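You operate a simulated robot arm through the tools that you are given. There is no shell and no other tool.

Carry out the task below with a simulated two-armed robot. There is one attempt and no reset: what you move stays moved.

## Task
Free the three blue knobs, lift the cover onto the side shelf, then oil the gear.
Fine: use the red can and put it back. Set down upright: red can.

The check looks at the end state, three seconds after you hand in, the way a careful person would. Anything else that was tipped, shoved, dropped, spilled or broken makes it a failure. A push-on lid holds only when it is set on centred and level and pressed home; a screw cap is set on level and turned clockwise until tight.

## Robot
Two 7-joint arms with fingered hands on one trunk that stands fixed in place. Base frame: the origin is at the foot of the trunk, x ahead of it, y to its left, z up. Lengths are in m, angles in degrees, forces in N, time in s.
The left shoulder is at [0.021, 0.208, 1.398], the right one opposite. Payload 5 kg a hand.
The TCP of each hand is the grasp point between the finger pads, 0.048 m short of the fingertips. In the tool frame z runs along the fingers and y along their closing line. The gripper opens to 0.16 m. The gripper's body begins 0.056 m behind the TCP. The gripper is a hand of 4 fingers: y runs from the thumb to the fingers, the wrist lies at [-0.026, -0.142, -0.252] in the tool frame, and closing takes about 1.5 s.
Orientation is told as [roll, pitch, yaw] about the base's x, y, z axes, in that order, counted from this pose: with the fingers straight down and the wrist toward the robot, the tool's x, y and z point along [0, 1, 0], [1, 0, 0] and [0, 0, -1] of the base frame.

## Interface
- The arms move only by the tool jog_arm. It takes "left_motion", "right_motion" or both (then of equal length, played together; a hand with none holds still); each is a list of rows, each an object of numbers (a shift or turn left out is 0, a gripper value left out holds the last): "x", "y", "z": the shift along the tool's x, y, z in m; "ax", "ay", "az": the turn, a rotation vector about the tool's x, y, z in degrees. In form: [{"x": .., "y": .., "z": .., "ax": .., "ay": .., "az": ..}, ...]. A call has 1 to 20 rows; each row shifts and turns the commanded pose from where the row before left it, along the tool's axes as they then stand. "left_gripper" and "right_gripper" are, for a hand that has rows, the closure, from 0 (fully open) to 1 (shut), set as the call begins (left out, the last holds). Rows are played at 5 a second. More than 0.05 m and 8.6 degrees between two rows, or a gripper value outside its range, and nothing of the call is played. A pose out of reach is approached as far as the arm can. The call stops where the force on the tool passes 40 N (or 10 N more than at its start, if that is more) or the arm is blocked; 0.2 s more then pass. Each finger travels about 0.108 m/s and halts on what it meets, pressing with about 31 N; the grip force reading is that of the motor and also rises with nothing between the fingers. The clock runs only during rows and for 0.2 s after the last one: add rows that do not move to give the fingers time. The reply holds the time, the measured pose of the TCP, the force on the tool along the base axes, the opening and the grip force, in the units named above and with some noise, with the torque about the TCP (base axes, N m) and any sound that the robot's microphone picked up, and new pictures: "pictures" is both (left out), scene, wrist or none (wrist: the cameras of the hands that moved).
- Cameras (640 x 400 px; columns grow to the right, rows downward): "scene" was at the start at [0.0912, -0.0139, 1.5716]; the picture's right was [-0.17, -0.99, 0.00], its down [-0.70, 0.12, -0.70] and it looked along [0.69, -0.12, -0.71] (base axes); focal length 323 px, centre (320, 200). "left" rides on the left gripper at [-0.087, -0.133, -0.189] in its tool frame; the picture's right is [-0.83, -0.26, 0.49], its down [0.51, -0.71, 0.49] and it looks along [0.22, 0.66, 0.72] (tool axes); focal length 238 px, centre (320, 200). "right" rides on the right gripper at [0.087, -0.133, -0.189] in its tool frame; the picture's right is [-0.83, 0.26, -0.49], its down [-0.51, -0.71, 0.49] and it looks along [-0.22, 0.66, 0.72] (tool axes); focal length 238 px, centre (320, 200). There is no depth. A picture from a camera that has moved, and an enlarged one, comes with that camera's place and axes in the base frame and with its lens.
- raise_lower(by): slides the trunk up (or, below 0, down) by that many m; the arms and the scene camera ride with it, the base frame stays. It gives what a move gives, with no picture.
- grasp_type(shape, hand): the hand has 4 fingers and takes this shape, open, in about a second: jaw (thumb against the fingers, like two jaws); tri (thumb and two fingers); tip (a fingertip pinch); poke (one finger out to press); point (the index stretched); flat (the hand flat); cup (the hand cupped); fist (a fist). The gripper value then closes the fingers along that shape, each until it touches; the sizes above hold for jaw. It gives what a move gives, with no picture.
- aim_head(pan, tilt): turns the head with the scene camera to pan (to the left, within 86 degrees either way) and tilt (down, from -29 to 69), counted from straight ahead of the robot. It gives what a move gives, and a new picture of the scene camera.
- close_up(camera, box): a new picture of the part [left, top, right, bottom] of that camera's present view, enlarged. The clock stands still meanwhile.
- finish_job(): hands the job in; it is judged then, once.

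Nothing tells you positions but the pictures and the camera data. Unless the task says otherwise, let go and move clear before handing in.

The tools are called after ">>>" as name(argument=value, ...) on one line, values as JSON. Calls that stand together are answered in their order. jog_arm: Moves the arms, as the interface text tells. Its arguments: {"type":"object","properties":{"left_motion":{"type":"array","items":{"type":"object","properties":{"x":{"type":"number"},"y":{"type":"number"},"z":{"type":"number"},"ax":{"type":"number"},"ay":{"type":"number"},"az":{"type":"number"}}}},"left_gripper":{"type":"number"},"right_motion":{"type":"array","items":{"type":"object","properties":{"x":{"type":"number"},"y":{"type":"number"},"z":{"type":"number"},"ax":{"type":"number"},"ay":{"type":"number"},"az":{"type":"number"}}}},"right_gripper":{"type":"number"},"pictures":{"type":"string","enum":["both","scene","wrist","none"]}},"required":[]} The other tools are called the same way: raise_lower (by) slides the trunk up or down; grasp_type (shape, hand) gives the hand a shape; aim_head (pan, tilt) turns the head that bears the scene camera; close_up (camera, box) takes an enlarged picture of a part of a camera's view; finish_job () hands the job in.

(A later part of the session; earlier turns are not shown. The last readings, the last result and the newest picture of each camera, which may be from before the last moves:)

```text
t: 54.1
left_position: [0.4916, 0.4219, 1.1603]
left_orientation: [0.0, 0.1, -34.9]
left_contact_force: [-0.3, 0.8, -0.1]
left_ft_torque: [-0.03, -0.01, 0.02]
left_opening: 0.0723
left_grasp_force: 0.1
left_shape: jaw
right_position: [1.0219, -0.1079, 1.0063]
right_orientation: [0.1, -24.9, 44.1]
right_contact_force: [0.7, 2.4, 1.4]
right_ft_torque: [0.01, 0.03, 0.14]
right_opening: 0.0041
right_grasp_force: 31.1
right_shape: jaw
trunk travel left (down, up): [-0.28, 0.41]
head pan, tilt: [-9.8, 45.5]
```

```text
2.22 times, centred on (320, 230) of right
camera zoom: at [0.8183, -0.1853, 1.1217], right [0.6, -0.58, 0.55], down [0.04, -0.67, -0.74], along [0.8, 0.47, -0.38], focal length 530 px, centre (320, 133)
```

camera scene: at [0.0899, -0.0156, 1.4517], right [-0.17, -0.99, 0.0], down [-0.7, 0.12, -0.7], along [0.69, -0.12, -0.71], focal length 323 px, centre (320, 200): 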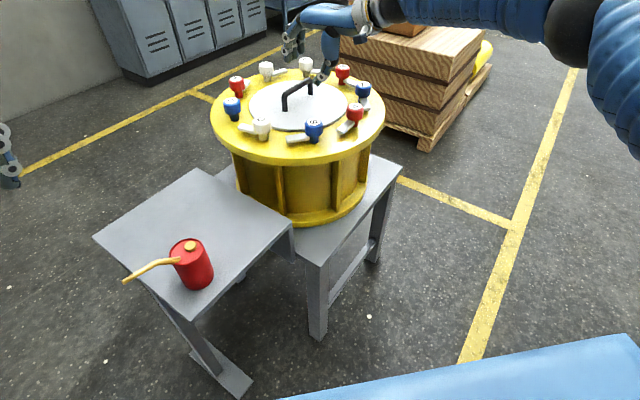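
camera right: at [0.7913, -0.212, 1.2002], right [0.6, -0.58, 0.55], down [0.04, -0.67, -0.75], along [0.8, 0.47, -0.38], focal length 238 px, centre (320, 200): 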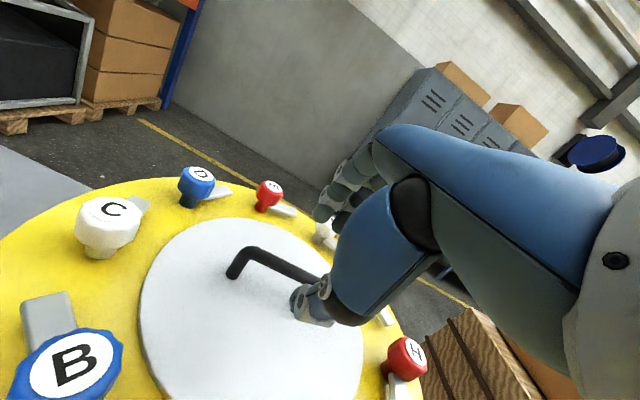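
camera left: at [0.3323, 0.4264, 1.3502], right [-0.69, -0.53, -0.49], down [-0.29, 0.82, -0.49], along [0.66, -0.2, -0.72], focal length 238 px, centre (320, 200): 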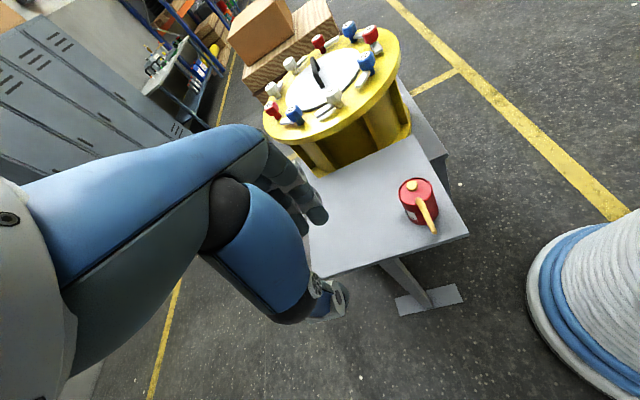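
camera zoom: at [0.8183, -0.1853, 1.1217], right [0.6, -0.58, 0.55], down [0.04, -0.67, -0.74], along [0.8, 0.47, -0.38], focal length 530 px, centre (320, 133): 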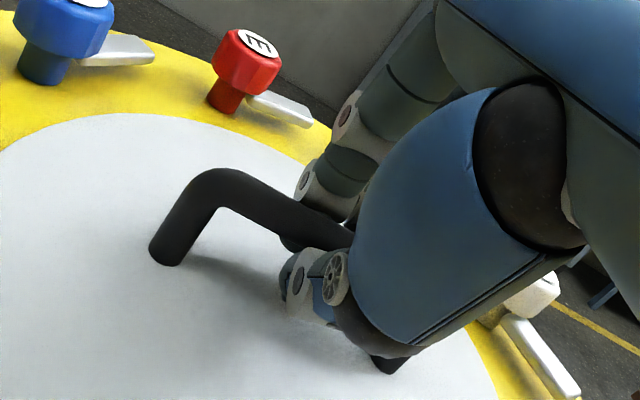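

The grip reads 31 N around the bar. I'll lift slowly by 20 mm and check.

>>> jog_arm(right_motion=[{"y": 0.0021, "z": -0.0045}, {"y": 0.0021, "z": -0.0045}, {"y": 0.0042, "z": -0.0091}, {}], pictures="none")

>>> close_up(camera="scene", box=[200, 30, 400, 170])

>>> close_up(camera="right", box=[0, 140, 440, 400])

```text
t: 55.1
left_position: [0.4917, 0.422, 1.1591]
left_orientation: [-0.1, 0.2, -35.0]
left_contact_force: [-0.1, 0.6, -0.2]
left_ft_torque: [0.0, 0.04, 0.01]
left_opening: 0.0721
left_grasp_force: 0.1
left_shape: jaw
right_position: [1.0228, -0.1096, 1.0261]
right_orientation: [0.1, -24.9, 44.0]
right_contact_force: [0.2, -0.2, -19.6]
right_ft_torque: [-0.1, 0.1, 0.01]
right_opening: 0.0039
right_grasp_force: 30.8
right_shape: jaw
trunk travel left (down, up): [-0.28, 0.41]
head pan, tilt: [-9.8, 45.5]
```

```text
2.86 times, centred on (300, 100) of scene
camera zoom: at [0.0935, -0.014, 1.4513], right [-0.17, -0.99, 0.0], down [-0.7, 0.12, -0.7], along [0.69, -0.12, -0.71], focal length 922 px, centre (377, 486)
```

zoom: 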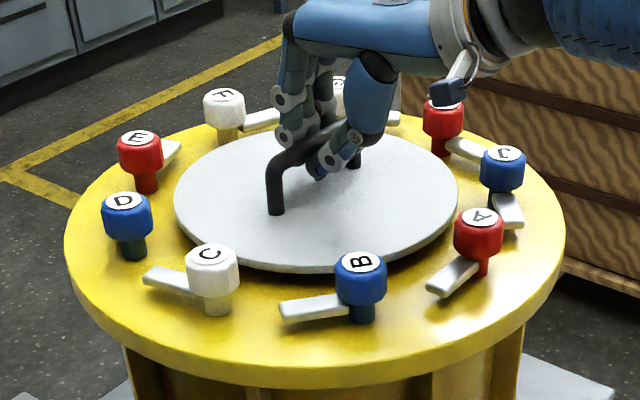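

```text
1.45 times, centred on (220, 270) of right
camera zoom: at [0.8194, -0.1862, 1.1412], right [0.6, -0.58, 0.55], down [0.04, -0.67, -0.74], along [0.8, 0.47, -0.38], focal length 347 px, centre (466, 98)
```

zoom: 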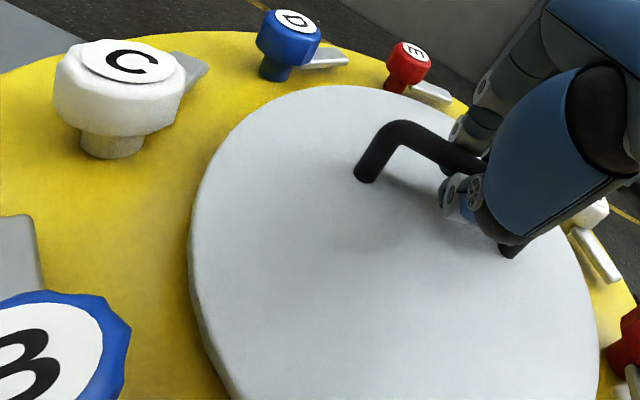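

The cover (about 2 kg) hangs level in the grip. Lifting it clear of the knobs.

>>> jog_arm(right_motion=[{"y": 0.0085, "z": -0.0181}, {"y": 0.0085, "z": -0.0181}, {"y": 0.0085, "z": -0.0181}, {"y": 0.0085, "z": -0.0181}, {"y": 0.0085, "z": -0.0181}, {}], pictures="both")

```text
t: 56.5
left_position: [0.4921, 0.4213, 1.1588]
left_orientation: [0.0, 0.2, -35.0]
left_contact_force: [0.2, 0.0, 0.1]
left_ft_torque: [0.01, 0.04, -0.02]
left_opening: 0.0722
left_grasp_force: 0.1
left_shape: jaw
right_position: [1.0229, -0.1092, 1.1242]
right_orientation: [0.2, -24.8, 44.0]
right_contact_force: [1.4, 0.2, -20.4]
right_ft_torque: [-0.06, 0.07, -0.03]
right_opening: 0.0042
right_grasp_force: 30.9
right_shape: jaw
trunk travel left (down, up): [-0.28, 0.41]
head pan, tilt: [-9.8, 45.5]
camera scene: at [0.0939, -0.0142, 1.4513], right [-0.17, -0.99, 0.0], down [-0.7, 0.12, -0.7], along [0.69, -0.12, -0.71], focal length 323 px, centre (320, 200)
camera right: at [0.8198, -0.1859, 1.2404], right [0.6, -0.58, 0.55], down [0.04, -0.67, -0.74], along [0.8, 0.47, -0.38], focal length 238 px, centre (320, 200)
```

scene: 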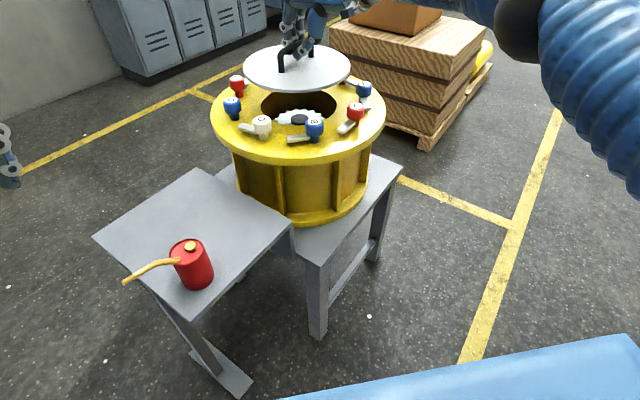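
right: 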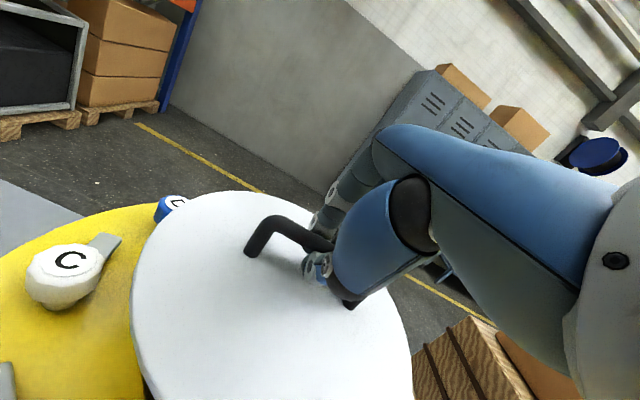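

A gear is visible inside. I carry the cover at this height over to above the free part of the shelf, moving the left hand up and back at the same time.

>>> jog_arm(right_motion=[{"x": 0.01, "y": 0.00117, "z": 0.00055}, {"x": 0.02, "y": 0.00234, "z": 0.0011}, {"x": 0.0265, "y": 0.0031, "z": 0.00146}, {"x": 0.0265, "y": 0.0031, "z": 0.00146}, {"x": 0.0265, "y": 0.0031, "z": 0.00146}, {"x": 0.0265, "y": 0.0031, "z": 0.00146}, {"x": 0.0265, "y": 0.0031, "z": 0.00146}, {"x": 0.0265, "y": 0.0031, "z": 0.00146}, {"x": 0.0265, "y": 0.0031, "z": 0.00146}, {"x": 0.0265, "y": 0.0031, "z": 0.00146}], left_motion=[{"z": -0.02}, {"z": -0.02}, {"z": -0.02}, {"z": -0.02}, {"z": -0.02}, {"y": -0.02}, {"y": -0.02}, {"y": -0.02}, {}, {}], pictures="both")

```text
t: 58.7
left_position: [0.4409, 0.4597, 1.2611]
left_orientation: [-0.1, -0.1, -35.0]
left_contact_force: [-0.6, 0.6, 0.1]
left_ft_torque: [-0.11, -0.07, 0.02]
left_opening: 0.072
left_grasp_force: 0.2
left_shape: jaw
right_position: [0.8755, 0.088, 1.1271]
right_orientation: [0.0, -24.9, 44.1]
right_contact_force: [0.7, 0.8, -18.1]
right_ft_torque: [-0.11, 0.03, -0.02]
right_opening: 0.004
right_grasp_force: 30.8
right_shape: jaw
trunk travel left (down, up): [-0.28, 0.41]
head pan, tilt: [-9.8, 45.5]
camera scene: at [0.0919, -0.0121, 1.4515], right [-0.17, -0.99, 0.0], down [-0.7, 0.12, -0.7], along [0.69, -0.12, -0.71], focal length 323 px, centre (320, 200)
camera right: at [0.6722, 0.0124, 1.243], right [0.6, -0.58, 0.55], down [0.04, -0.67, -0.74], along [0.8, 0.47, -0.38], focal length 238 px, centre (320, 200)
camera left: at [0.2833, 0.4646, 1.4493], right [-0.69, -0.54, -0.49], down [-0.29, 0.82, -0.49], along [0.66, -0.2, -0.72], focal length 238 px, centre (320, 200)
```

scene: 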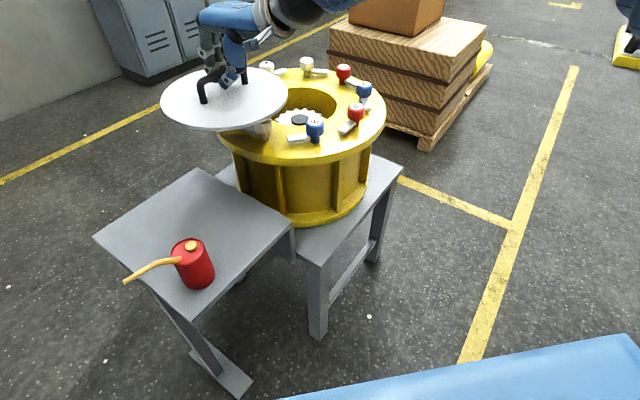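
right: 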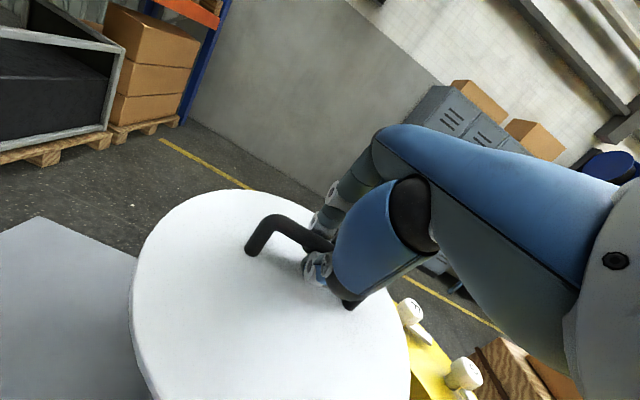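
left: 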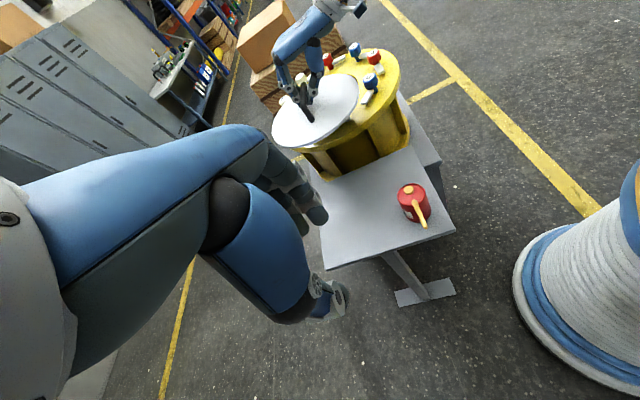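

>>> jog_arm(right_motion=[{"x": 0.02545, "y": 0.00305, "z": 0.00143}, {"x": 0.02545, "y": 0.00305, "z": 0.00143}, {"x": 0.02545, "y": 0.00305, "z": 0.00143}, {"x": 0.02545, "y": 0.00305, "z": 0.00143}, {"x": 0.02545, "y": 0.00305, "z": 0.00143}, {"x": 0.02545, "y": 0.00305, "z": 0.00143}, {"x": 0.02545, "y": 0.00305, "z": 0.00143}, {"x": 0.02545, "y": 0.00305, "z": 0.00143}, {}], pictures="both")

>>> close_up(camera="left", box=[270, 70, 470, 280])

>>> close_up(camera="scene", box=[80, 80, 320, 340])

```text
t: 60.7
left_position: [0.4417, 0.4564, 1.2604]
left_orientation: [0.0, 0.1, -35.0]
left_contact_force: [1.1, -0.2, 0.4]
left_ft_torque: [0.05, 0.08, -0.02]
left_opening: 0.0723
left_grasp_force: 0.0
left_shape: jaw
right_position: [0.7576, 0.2507, 1.1259]
right_orientation: [0.0, -24.9, 44.0]
right_contact_force: [-0.9, -1.7, -19.9]
right_ft_torque: [0.05, 0.11, 0.03]
right_opening: 0.0038
right_grasp_force: 30.8
right_shape: jaw
trunk travel left (down, up): [-0.28, 0.41]
head pan, tilt: [-9.8, 45.5]
camera scene: at [0.0934, -0.0144, 1.4514], right [-0.17, -0.99, 0.0], down [-0.7, 0.12, -0.7], along [0.69, -0.12, -0.71], focal length 323 px, centre (320, 200)
camera right: at [0.5526, 0.1746, 1.2417], right [0.6, -0.58, 0.55], down [0.04, -0.67, -0.74], along [0.8, 0.47, -0.38], focal length 238 px, centre (320, 200)
```

scene: 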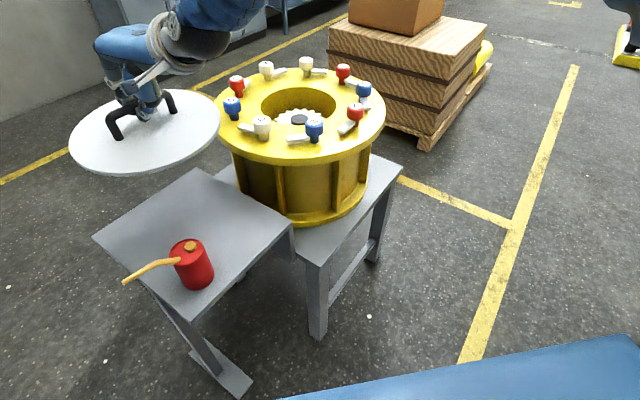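
right: 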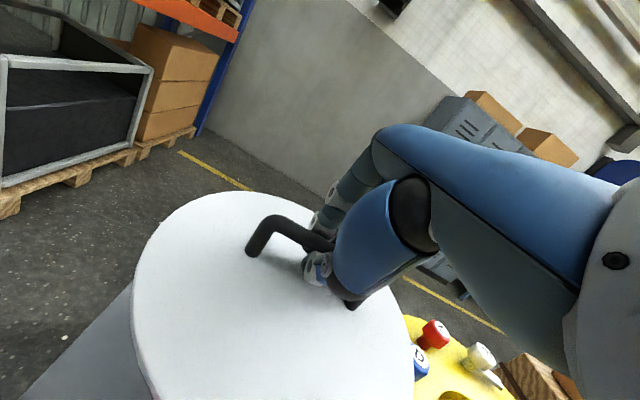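

```text
1.90 times, centred on (370, 175) of left
camera zoom: at [0.2851, 0.4621, 1.4498], right [-0.69, -0.53, -0.49], down [-0.29, 0.82, -0.49], along [0.66, -0.2, -0.72], focal length 454 px, centre (225, 248)
```

zoom: 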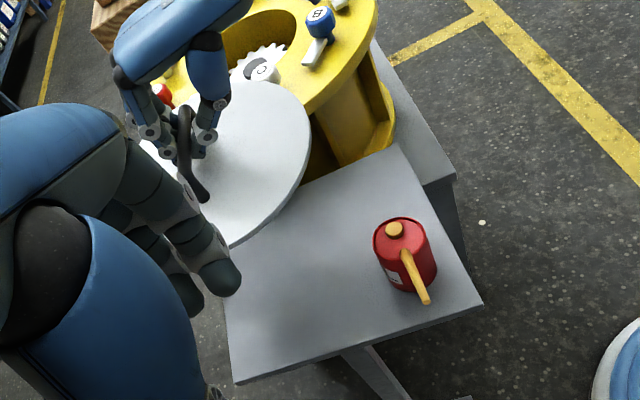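

```text
1.54 times, centred on (200, 210) of scene
camera zoom: at [0.0934, -0.0144, 1.4514], right [-0.17, -0.99, 0.0], down [-0.7, 0.12, -0.7], along [0.69, -0.12, -0.71], focal length 496 px, centre (505, 185)
```

zoom: 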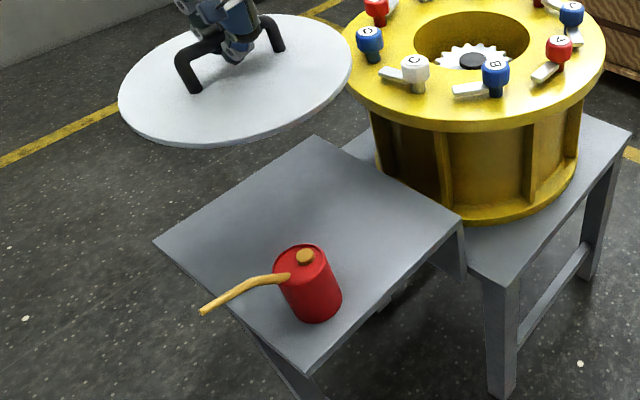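

The cover hovers above the shelf. With shelf centre ≈(0.695,0.232) and can at ≈(0.553,0.195), I adjust 12 mm and lower straight down to a bit above the shelf, then check alignment.

>>> jog_arm(right_motion=[{"x": 0.012}, {"y": -0.01057, "z": 0.02265}, {"y": -0.01057, "z": 0.02265}, {"y": -0.01057, "z": 0.02265}, {"y": -0.01057, "z": 0.02265}, {"y": -0.01057, "z": 0.02265}, {"y": -0.01057, "z": 0.02265}, {"y": -0.01057, "z": 0.02265}, {"y": -0.01057, "z": 0.02265}, {}], pictures="both")

>>> close_up(camera="left", box=[270, 70, 470, 280])

>>> close_up(camera="scene", box=[80, 80, 320, 340])

```text
t: 62.9
left_position: [0.4401, 0.4572, 1.2594]
left_orientation: [-0.1, 0.0, -34.9]
left_contact_force: [-0.6, -0.5, 0.7]
left_ft_torque: [0.0, -0.06, 0.0]
left_opening: 0.0723
left_grasp_force: 0.0
left_shape: jaw
right_position: [0.7463, 0.2605, 0.929]
right_orientation: [0.0, -25.0, 43.9]
right_contact_force: [0.3, 0.3, -18.7]
right_ft_torque: [0.09, 0.07, 0.0]
right_opening: 0.0039
right_grasp_force: 31.5
right_shape: jaw
trunk travel left (down, up): [-0.28, 0.41]
head pan, tilt: [-9.8, 45.5]
camera scene: at [0.0919, -0.0134, 1.4516], right [-0.17, -0.99, 0.0], down [-0.7, 0.12, -0.7], along [0.69, -0.12, -0.71], focal length 323 px, centre (320, 200)
camera right: at [0.5421, 0.1838, 1.0432], right [0.6, -0.58, 0.55], down [0.04, -0.67, -0.74], along [0.8, 0.47, -0.38], focal length 238 px, centre (320, 200)
```

scene: 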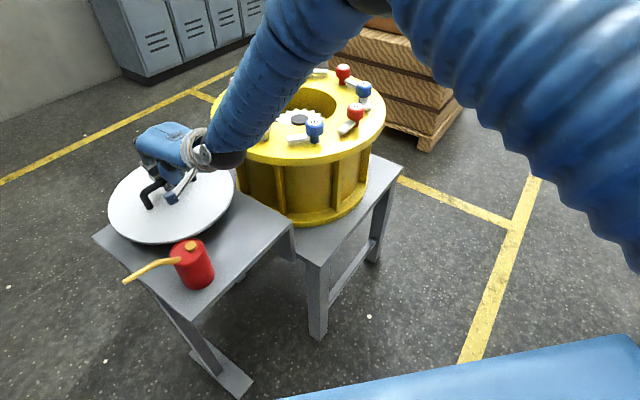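
right: 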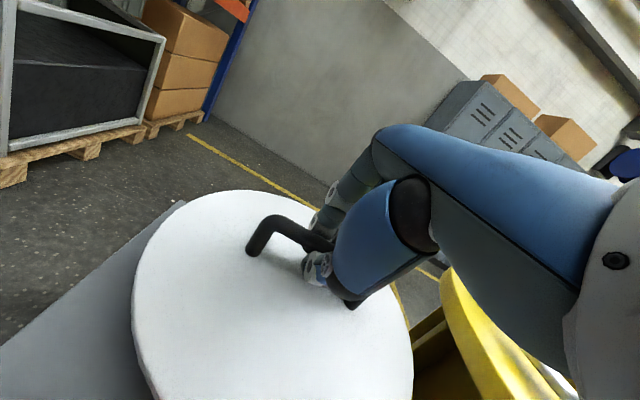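

```text
1.90 times, centred on (370, 175) of left
camera zoom: at [0.2834, 0.4632, 1.4499], right [-0.69, -0.54, -0.49], down [-0.29, 0.82, -0.49], along [0.66, -0.2, -0.72], focal length 454 px, centre (225, 248)
```

zoom: 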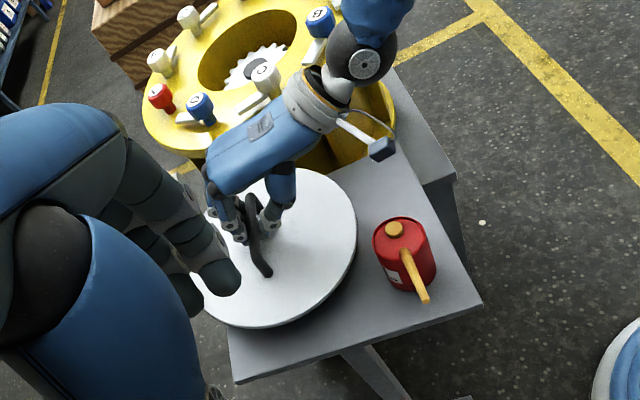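

```text
1.54 times, centred on (200, 210) of scene
camera zoom: at [0.0919, -0.0134, 1.4516], right [-0.17, -0.99, 0.0], down [-0.7, 0.12, -0.7], along [0.69, -0.12, -0.71], focal length 496 px, centre (505, 185)
```

zoom: 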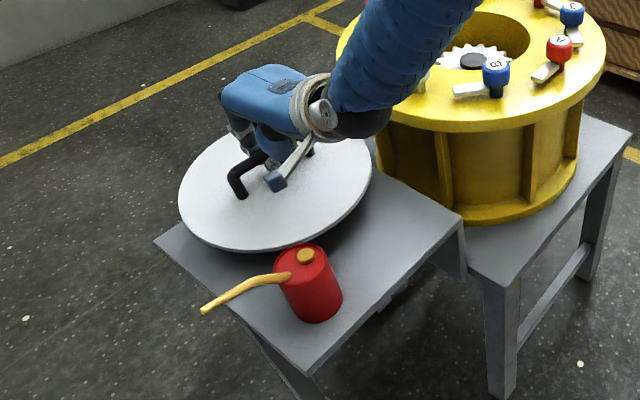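

>>> jog_arm(right_motion=[{"y": -0.00845, "z": 0.0181}, {"y": -0.00845, "z": 0.0181}, {"y": -0.00845, "z": 0.0181}, {}], pictures="none")

>>> close_up(camera="left", box=[270, 70, 470, 280])

>>> close_up(camera="scene", box=[80, 130, 320, 340])

```text
t: 63.9
left_position: [0.4408, 0.4572, 1.2597]
left_orientation: [-0.1, 0.0, -35.0]
left_contact_force: [0.2, 0.6, 0.3]
left_ft_torque: [0.03, -0.04, 0.01]
left_opening: 0.0722
left_grasp_force: 0.1
left_shape: jaw
right_position: [0.7456, 0.2613, 0.867]
right_orientation: [0.0, -24.9, 44.1]
right_contact_force: [0.3, 0.6, -19.4]
right_ft_torque: [0.04, 0.05, 0.0]
right_opening: 0.0039
right_grasp_force: 31.0
right_shape: jaw
trunk travel left (down, up): [-0.28, 0.41]
head pan, tilt: [-9.8, 45.5]
```

```text
1.90 times, centred on (370, 175) of left
camera zoom: at [0.2836, 0.4632, 1.4498], right [-0.69, -0.54, -0.49], down [-0.29, 0.82, -0.49], along [0.66, -0.2, -0.72], focal length 454 px, centre (225, 248)
```

zoom: 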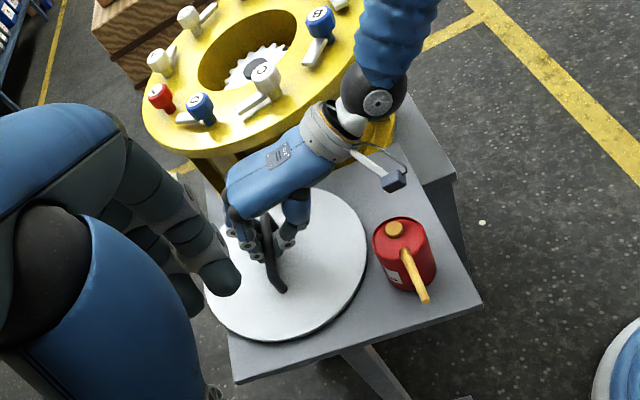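

```text
1.90 times, centred on (200, 235) of scene
camera zoom: at [0.092, -0.0135, 1.4515], right [-0.17, -0.99, 0.0], down [-0.7, 0.12, -0.7], along [0.69, -0.12, -0.71], focal length 615 px, centre (549, 133)
```

zoom: 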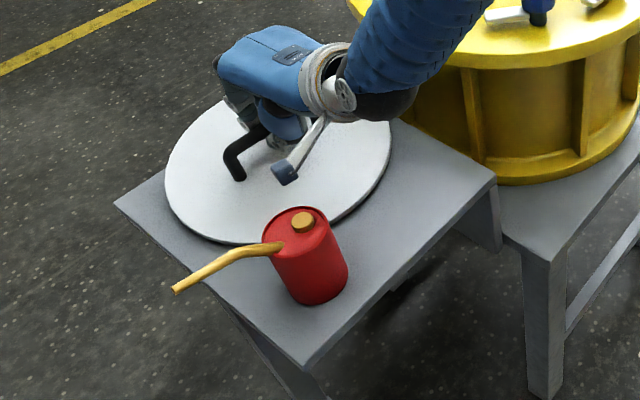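

>>> jog_arm(right_motion=[{"y": -0.0034, "z": 0.00725}, {"y": -0.0034, "z": 0.00725}, {}], pictures="none")

>>> close_up(camera="scene", box=[80, 130, 320, 340])

```text
t: 64.7
left_position: [0.4404, 0.4575, 1.2608]
left_orientation: [0.0, 0.1, -35.1]
left_contact_force: [-0.1, -0.1, 0.3]
left_ft_torque: [0.02, 0.0, -0.02]
left_opening: 0.0722
left_grasp_force: 0.0
left_shape: jaw
right_position: [0.7472, 0.2599, 0.8545]
right_orientation: [0.0, -25.1, 44.0]
right_contact_force: [1.3, 0.8, -6.6]
right_ft_torque: [0.15, 0.17, 0.06]
right_opening: 0.0046
right_grasp_force: 31.4
right_shape: jaw
trunk travel left (down, up): [-0.28, 0.41]
head pan, tilt: [-9.8, 45.5]
```

```text
1.90 times, centred on (200, 235) of scene
camera zoom: at [0.0914, -0.0136, 1.4517], right [-0.17, -0.99, 0.0], down [-0.7, 0.12, -0.7], along [0.69, -0.12, -0.71], focal length 615 px, centre (549, 133)
```

zoom: 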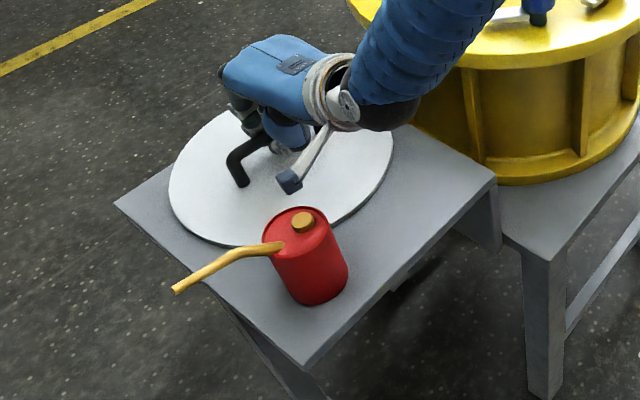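

The cover is touching down. A couple more millimetres, then release.

>>> jog_arm(right_motion=[{"y": -0.0009, "z": 0.0019}, {}], pictures="none")

>>> jog_arm(right_motion=[{}, {}, {}], right_gripper=0.66, pictures="none")

>>> close_up(camera="scene", box=[80, 130, 320, 340])

>>> close_up(camera="left", box=[270, 100, 470, 280])

>>> close_up(camera="right", box=[200, 140, 440, 320])

```text
t: 65.3
left_position: [0.4391, 0.4567, 1.2612]
left_orientation: [0.1, -0.1, -35.1]
left_contact_force: [0.4, 0.3, 0.5]
left_ft_torque: [0.01, 0.01, -0.01]
left_opening: 0.0719
left_grasp_force: 0.0
left_shape: jaw
right_position: [0.7464, 0.2612, 0.8518]
right_orientation: [0.0, -25.1, 44.0]
right_contact_force: [1.4, -0.4, 5.0]
right_ft_torque: [0.07, 0.01, 0.05]
right_opening: 0.0051
right_grasp_force: 30.9
right_shape: jaw
trunk travel left (down, up): [-0.28, 0.41]
head pan, tilt: [-9.8, 45.5]
```

```text
t: 66.1
left_position: [0.4389, 0.4577, 1.261]
left_orientation: [-0.1, 0.0, -35.0]
left_contact_force: [0.0, -0.5, 0.6]
left_ft_torque: [-0.02, 0.01, -0.03]
left_opening: 0.072
left_grasp_force: 0.1
left_shape: jaw
right_position: [0.7455, 0.2598, 0.8521]
right_orientation: [0.1, -25.0, 44.0]
right_contact_force: [1.2, 0.4, 7.3]
right_ft_torque: [0.0, 0.07, 0.01]
right_opening: 0.053
right_grasp_force: 0.0
right_shape: jaw
trunk travel left (down, up): [-0.28, 0.41]
head pan, tilt: [-9.8, 45.5]
```

```text
1.90 times, centred on (200, 235) of scene
camera zoom: at [0.0906, -0.0137, 1.4517], right [-0.17, -0.99, 0.0], down [-0.7, 0.12, -0.7], along [0.69, -0.12, -0.71], focal length 615 px, centre (549, 133)
```

zoom: 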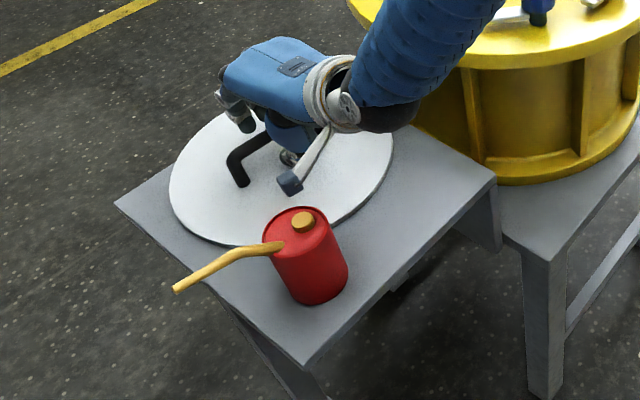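

```text
2.22 times, centred on (370, 190) of left
camera zoom: at [0.2821, 0.4629, 1.4503], right [-0.69, -0.54, -0.49], down [-0.29, 0.82, -0.49], along [0.66, -0.2, -0.72], focal length 530 px, centre (209, 222)
```

zoom: 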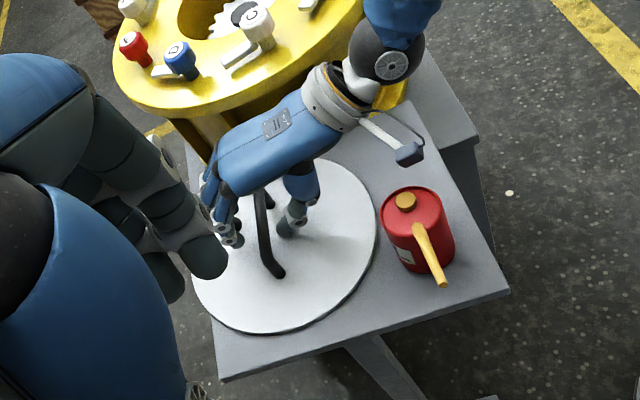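

```text
2.22 times, centred on (320, 230) of right
camera zoom: at [0.5413, 0.184, 0.9661], right [0.6, -0.58, 0.55], down [0.04, -0.67, -0.75], along [0.8, 0.47, -0.38], focal length 530 px, centre (320, 133)
```

zoom: 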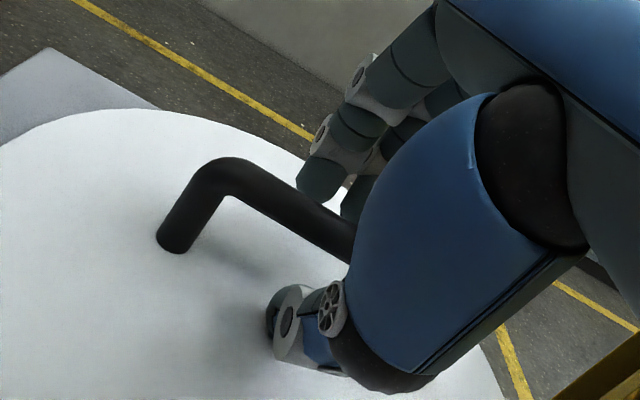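

Cover is resting on the shelf and the hand is open around the bar. Retreating along the finger direction.

>>> jog_arm(right_motion=[{"z": -0.015}, {"z": -0.025}, {"z": -0.035}, {"z": -0.04}, {"z": -0.04}], pictures="both")

>>> close_up(camera="scene", box=[80, 130, 320, 340])

>>> close_up(camera="left", box=[270, 100, 470, 280])

```text
t: 67.3
left_position: [0.4385, 0.4567, 1.2619]
left_orientation: [0.0, -0.1, -35.0]
left_contact_force: [-0.7, -0.4, 0.4]
left_ft_torque: [0.08, -0.05, 0.06]
left_opening: 0.0722
left_grasp_force: 0.0
left_shape: jaw
right_position: [0.6963, 0.2141, 0.9919]
right_orientation: [0.0, -25.0, 44.1]
right_contact_force: [-1.3, -0.6, -1.8]
right_ft_torque: [0.04, -0.19, -0.09]
right_opening: 0.0543
right_grasp_force: 0.0
right_shape: jaw
trunk travel left (down, up): [-0.28, 0.41]
head pan, tilt: [-9.8, 45.5]
camera scene: at [0.0899, -0.0143, 1.4517], right [-0.17, -0.99, 0.0], down [-0.7, 0.12, -0.7], along [0.69, -0.12, -0.71], focal length 323 px, centre (320, 200)
camera right: at [0.4936, 0.1376, 1.1066], right [0.6, -0.58, 0.55], down [0.04, -0.67, -0.74], along [0.8, 0.47, -0.38], focal length 238 px, centre (320, 200)
```

scene: 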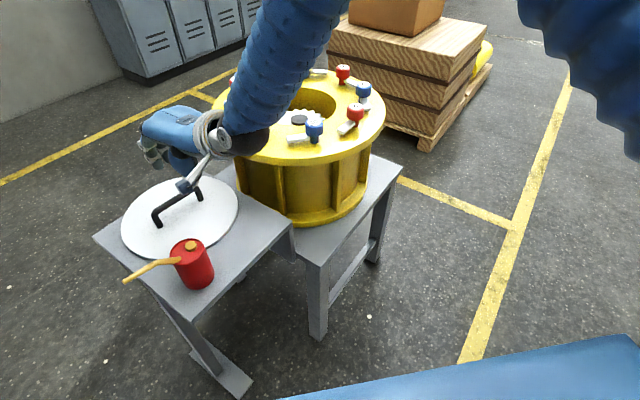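
right: 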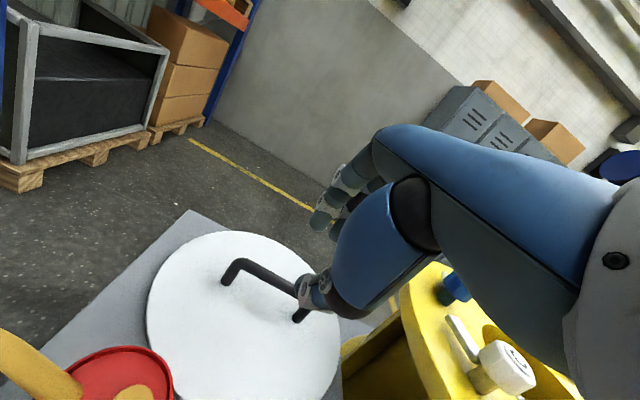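

```text
1.90 times, centred on (200, 235) of scene
camera zoom: at [0.0899, -0.0143, 1.4517], right [-0.17, -0.99, 0.0], down [-0.7, 0.12, -0.7], along [0.69, -0.12, -0.71], focal length 615 px, centre (549, 133)
```

zoom: 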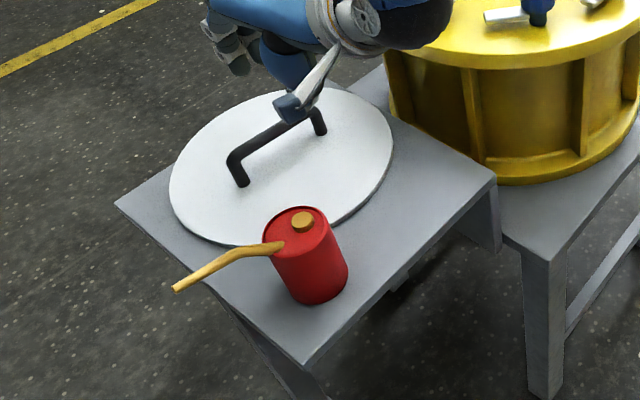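

```text
2.22 times, centred on (370, 190) of left
camera zoom: at [0.2812, 0.4624, 1.4507], right [-0.69, -0.54, -0.49], down [-0.29, 0.82, -0.49], along [0.66, -0.2, -0.72], focal length 530 px, centre (209, 222)
```

zoom: 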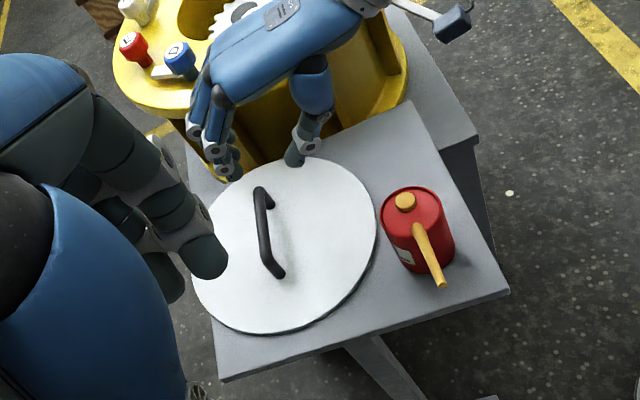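

The cover sits flat on the shelf, clear of the can. Now I raise the right hand out of the way and take a close look at the gear and at the can.

>>> jog_arm(right_motion=[{"y": 0.0127, "z": -0.0272}, {"y": 0.0127, "z": -0.0272}, {"y": 0.0127, "z": -0.0272}, {"y": 0.0127, "z": -0.0272}, {"x": -0.04}, {"x": -0.04}, {"x": -0.04}, {"y": -0.04}, {"y": -0.04}], left_motion=[{"z": -0.02}, {"z": -0.02}, {"z": -0.02}, {"z": -0.02}, {}, {}, {}, {}, {}], pictures="scene")

>>> close_up(camera="scene", box=[220, 60, 400, 180])

>>> close_up(camera="scene", box=[100, 160, 300, 310])

>>> close_up(camera="left", box=[270, 30, 470, 250])

```text
t: 69.3
left_position: [0.4394, 0.4562, 1.3392]
left_orientation: [0.0, 0.1, -35.0]
left_contact_force: [0.7, -0.8, 0.5]
left_ft_torque: [0.08, 0.04, 0.0]
left_opening: 0.072
left_grasp_force: 0.1
left_shape: jaw
right_position: [0.7315, 0.0776, 1.0783]
right_orientation: [-0.1, -25.1, 44.0]
right_contact_force: [0.0, -0.6, 0.6]
right_ft_torque: [0.04, 0.03, 0.03]
right_opening: 0.0546
right_grasp_force: 0.1
right_shape: jaw
trunk travel left (down, up): [-0.28, 0.41]
head pan, tilt: [-9.8, 45.5]
camera scene: at [0.0912, -0.0149, 1.4516], right [-0.17, -0.99, 0.0], down [-0.7, 0.12, -0.7], along [0.69, -0.12, -0.71], focal length 323 px, centre (320, 200)
```

scene: 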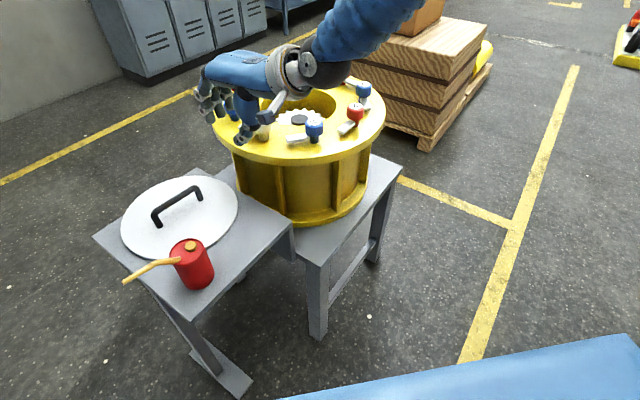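

```text
3.33 times, centred on (310, 120) of scene
camera zoom: at [0.0912, -0.0149, 1.4516], right [-0.17, -0.99, 0.0], down [-0.7, 0.12, -0.7], along [0.69, -0.12, -0.71], focal length 1076 px, centre (353, 467)
```

zoom: 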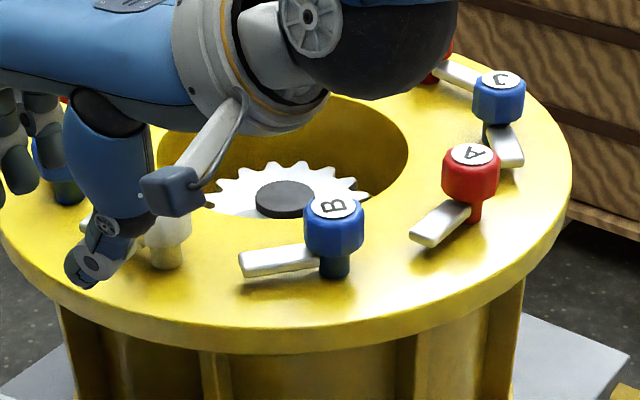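

```text
2.67 times, centred on (200, 235) of scene
camera zoom: at [0.0912, -0.0149, 1.4516], right [-0.17, -0.99, 0.0], down [-0.7, 0.12, -0.7], along [0.69, -0.12, -0.71], focal length 860 px, centre (640, 107)
```

zoom: 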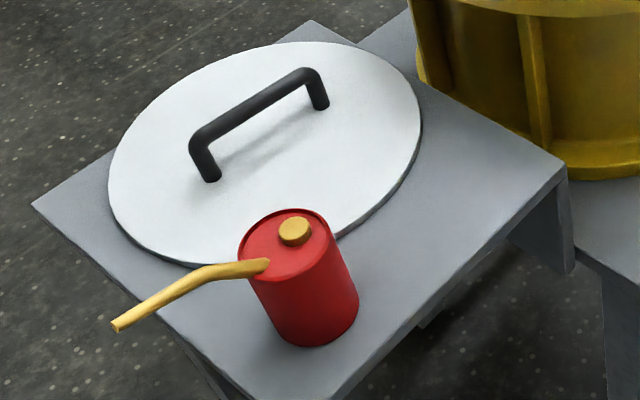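

```text
1.82 times, centred on (370, 140) of left
camera zoom: at [0.2826, 0.4617, 1.5298], right [-0.69, -0.53, -0.49], down [-0.29, 0.82, -0.49], along [0.66, -0.2, -0.72], focal length 433 px, centre (229, 309)
```

zoom: 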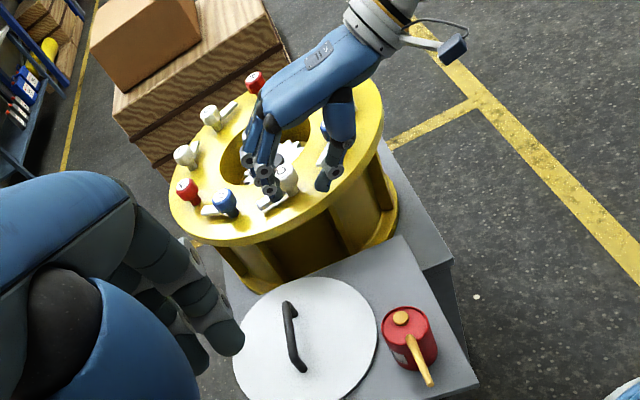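

The gear sits about 5–6 cm below the rim, centred in the hole (hub ≈(1.03,−0.11,0.88)). The can axis is ≈(0.545,0.199), its spout points to azimuth ≈139° and rises to z≈0.93. I'll grip the can from the side opposite its spout: yaw 49°, fingers tilted 45° toward the spout.

>>> jog_arm(right_motion=[{"ax": 8.33}, {"ax": 8.33}, {"ax": 8.34}, {"az": -5}, {"ay": 7.5}, {"ay": 7.5}, {"ay": 7.5}, {"ay": 7.5}, {"ay": 7.5}, {"ay": 7.5}], right_gripper=0.2, pictures="both")

```text
t: 71.5
left_position: [0.4414, 0.4561, 1.3405]
left_orientation: [0.1, 0.1, -35.0]
left_contact_force: [1.2, 0.5, 0.3]
left_ft_torque: [0.04, 0.09, -0.05]
left_opening: 0.0722
left_grasp_force: 0.0
left_shape: jaw
right_position: [0.7304, 0.0784, 1.0766]
right_orientation: [45.2, 0.0, 49.0]
right_contact_force: [0.5, -0.3, 0.1]
right_ft_torque: [-0.02, 0.01, 0.02]
right_opening: 0.1277
right_grasp_force: 0.0
right_shape: jaw
trunk travel left (down, up): [-0.28, 0.41]
head pan, tilt: [-9.8, 45.5]
camera scene: at [0.0923, -0.0143, 1.4514], right [-0.17, -0.99, 0.0], down [-0.7, 0.12, -0.7], along [0.69, -0.12, -0.71], focal length 323 px, centre (320, 200)
camera right: at [0.6989, -0.0707, 1.2713], right [0.87, -0.42, -0.25], down [-0.46, -0.54, -0.7], along [0.16, 0.73, -0.66], focal length 238 px, centre (320, 200)
```

scene: 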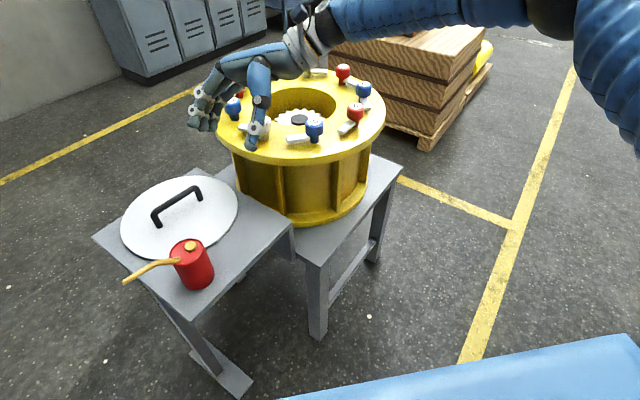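
right: 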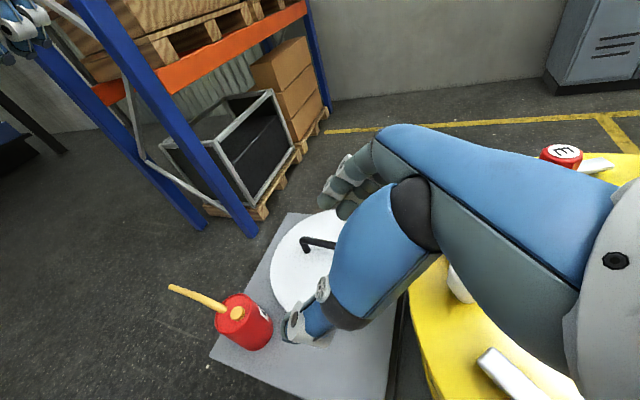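

>>> close_up(camera="right", box=[140, 250, 320, 380])

```text
3.08 times, centred on (230, 315) of right
camera zoom: at [0.6989, -0.0707, 1.2713], right [0.87, -0.42, -0.25], down [-0.46, -0.54, -0.7], along [0.16, 0.73, -0.66], focal length 733 px, centre (597, -154)
```

zoom: 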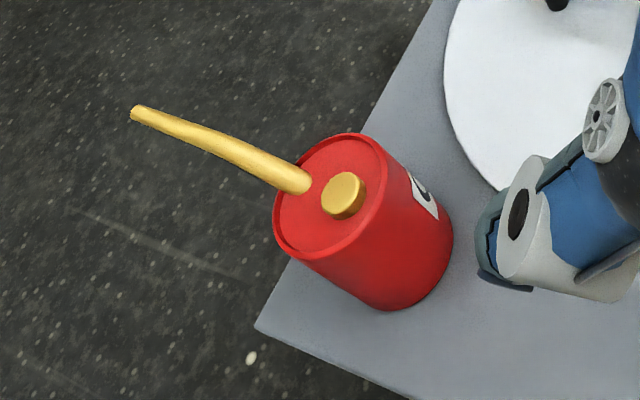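

>>> jog_arm(right_motion=[{"x": -0.0016, "y": -0.0066, "z": 0.0388}, {"x": -0.0016, "y": -0.0066, "z": 0.0388}, {"x": -0.0016, "y": -0.0066, "z": 0.0388}, {"x": -0.0016, "y": -0.0066, "z": 0.0388}, {"x": -0.0016, "y": -0.0066, "z": 0.0388}, {}], pictures="both")

>>> close_up(camera="scene", box=[100, 130, 340, 310])

>>> close_up(camera="right", box=[120, 120, 440, 400])

```text
t: 72.9
left_position: [0.4413, 0.4575, 1.3392]
left_orientation: [0.0, 0.0, -35.0]
left_contact_force: [0.8, 0.0, -0.6]
left_ft_torque: [0.05, -0.04, 0.01]
left_opening: 0.072
left_grasp_force: 0.1
left_shape: jaw
right_position: [0.6082, 0.1395, 0.934]
right_orientation: [45.0, 0.0, 49.0]
right_contact_force: [-0.3, 0.3, -1.3]
right_ft_torque: [0.07, -0.02, -0.04]
right_opening: 0.1276
right_grasp_force: 0.1
right_shape: jaw
trunk travel left (down, up): [-0.28, 0.41]
head pan, tilt: [-9.8, 45.5]
camera scene: at [0.0912, -0.014, 1.4516], right [-0.17, -0.99, 0.0], down [-0.7, 0.12, -0.7], along [0.69, -0.12, -0.71], focal length 323 px, centre (320, 200)
camera right: at [0.5761, -0.0081, 1.1293], right [0.88, -0.42, -0.25], down [-0.46, -0.54, -0.7], along [0.16, 0.73, -0.67], focal length 238 px, centre (320, 200)
```

scene: 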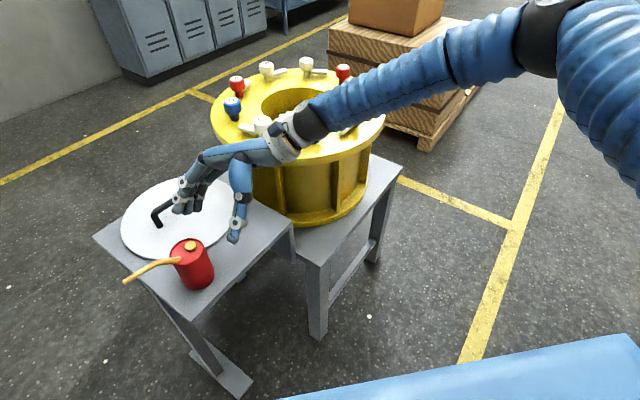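
right: 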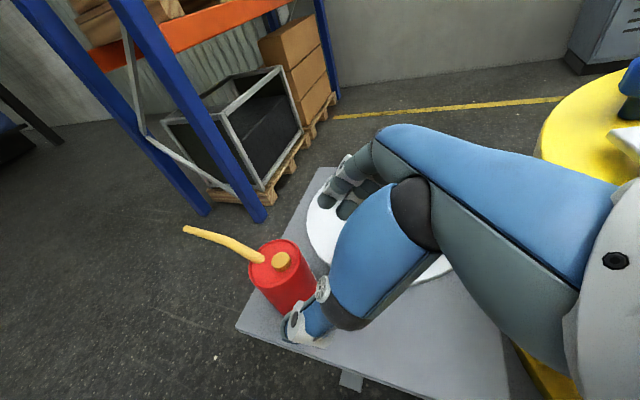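

```text
2.22 times, centred on (220, 220) of scene
camera zoom: at [0.0912, -0.014, 1.4516], right [-0.17, -0.99, 0.0], down [-0.7, 0.12, -0.7], along [0.69, -0.12, -0.71], focal length 717 px, centre (542, 156)
```

zoom: 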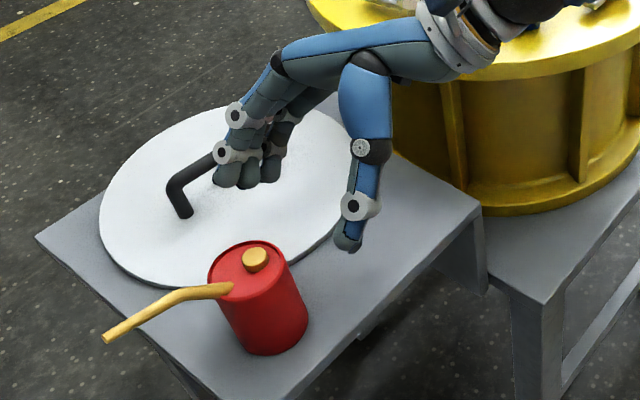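

```text
1.43 times, centred on (280, 260) of right
camera zoom: at [0.5761, -0.0081, 1.1293], right [0.88, -0.42, -0.25], down [-0.46, -0.54, -0.7], along [0.16, 0.73, -0.67], focal length 340 px, centre (377, 114)
```

zoom: 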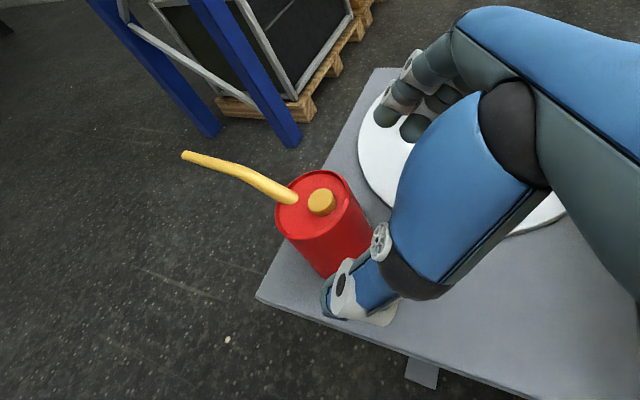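

>>> jog_arm(right_motion=[{}, {"z": 0.03}, {"z": 0.03}, {"z": 0.025}, {}], right_gripper=0.3, pictures="none")

>>> close_up(camera="scene", box=[120, 170, 290, 310])

>>> close_up(camera="right", box=[180, 120, 440, 330])

>>> close_up(camera="left", box=[330, 120, 470, 250])

```text
t: 74.1
left_position: [0.4398, 0.4568, 1.34]
left_orientation: [0.0, 0.0, -34.9]
left_contact_force: [-0.2, -0.1, -0.5]
left_ft_torque: [0.0, -0.02, -0.01]
left_opening: 0.0719
left_grasp_force: 0.0
left_shape: jaw
right_position: [0.5641, 0.1783, 0.8754]
right_orientation: [45.1, 0.0, 49.0]
right_contact_force: [0.5, -0.3, -0.9]
right_ft_torque: [0.01, -0.03, -0.03]
right_opening: 0.1122
right_grasp_force: 0.1
right_shape: jaw
trunk travel left (down, up): [-0.28, 0.41]
head pan, tilt: [-9.8, 45.5]
```

```text
2.86 times, centred on (205, 240) of scene
camera zoom: at [0.091, -0.0141, 1.4516], right [-0.17, -0.99, 0.0], down [-0.7, 0.12, -0.7], along [0.69, -0.12, -0.71], focal length 922 px, centre (649, 86)
```

zoom: 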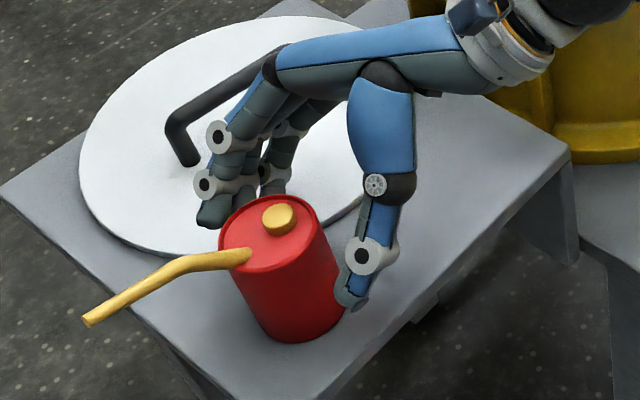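

```text
1.90 times, centred on (310, 225) of right
camera zoom: at [0.5305, 0.0308, 1.0699], right [0.87, -0.42, -0.25], down [-0.46, -0.54, -0.71], along [0.16, 0.73, -0.67], focal length 454 px, centre (339, 152)
```

zoom: 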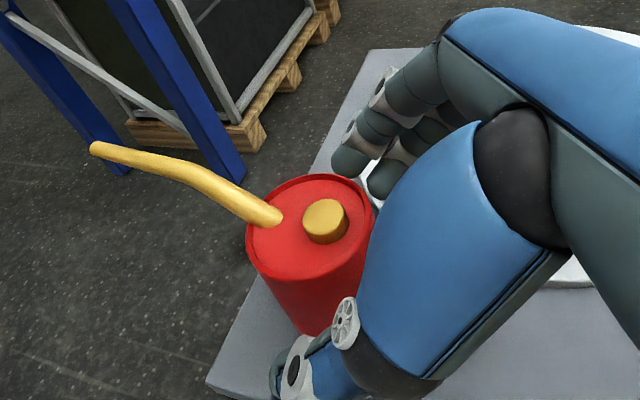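

```text
3.08 times, centred on (400, 185) of left
camera zoom: at [0.2827, 0.4625, 1.5295], right [-0.69, -0.53, -0.49], down [-0.29, 0.82, -0.49], along [0.66, -0.2, -0.72], focal length 733 px, centre (74, 246)
```

zoom: 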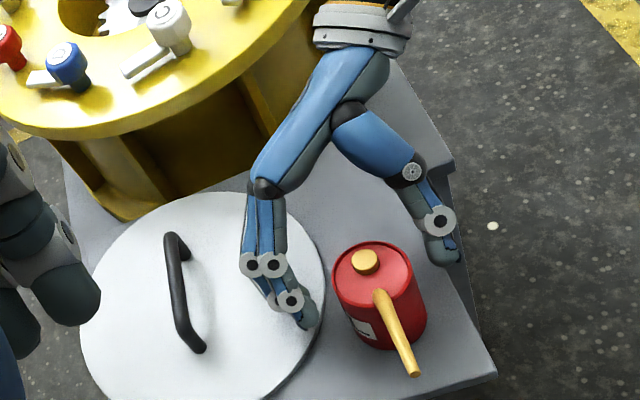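

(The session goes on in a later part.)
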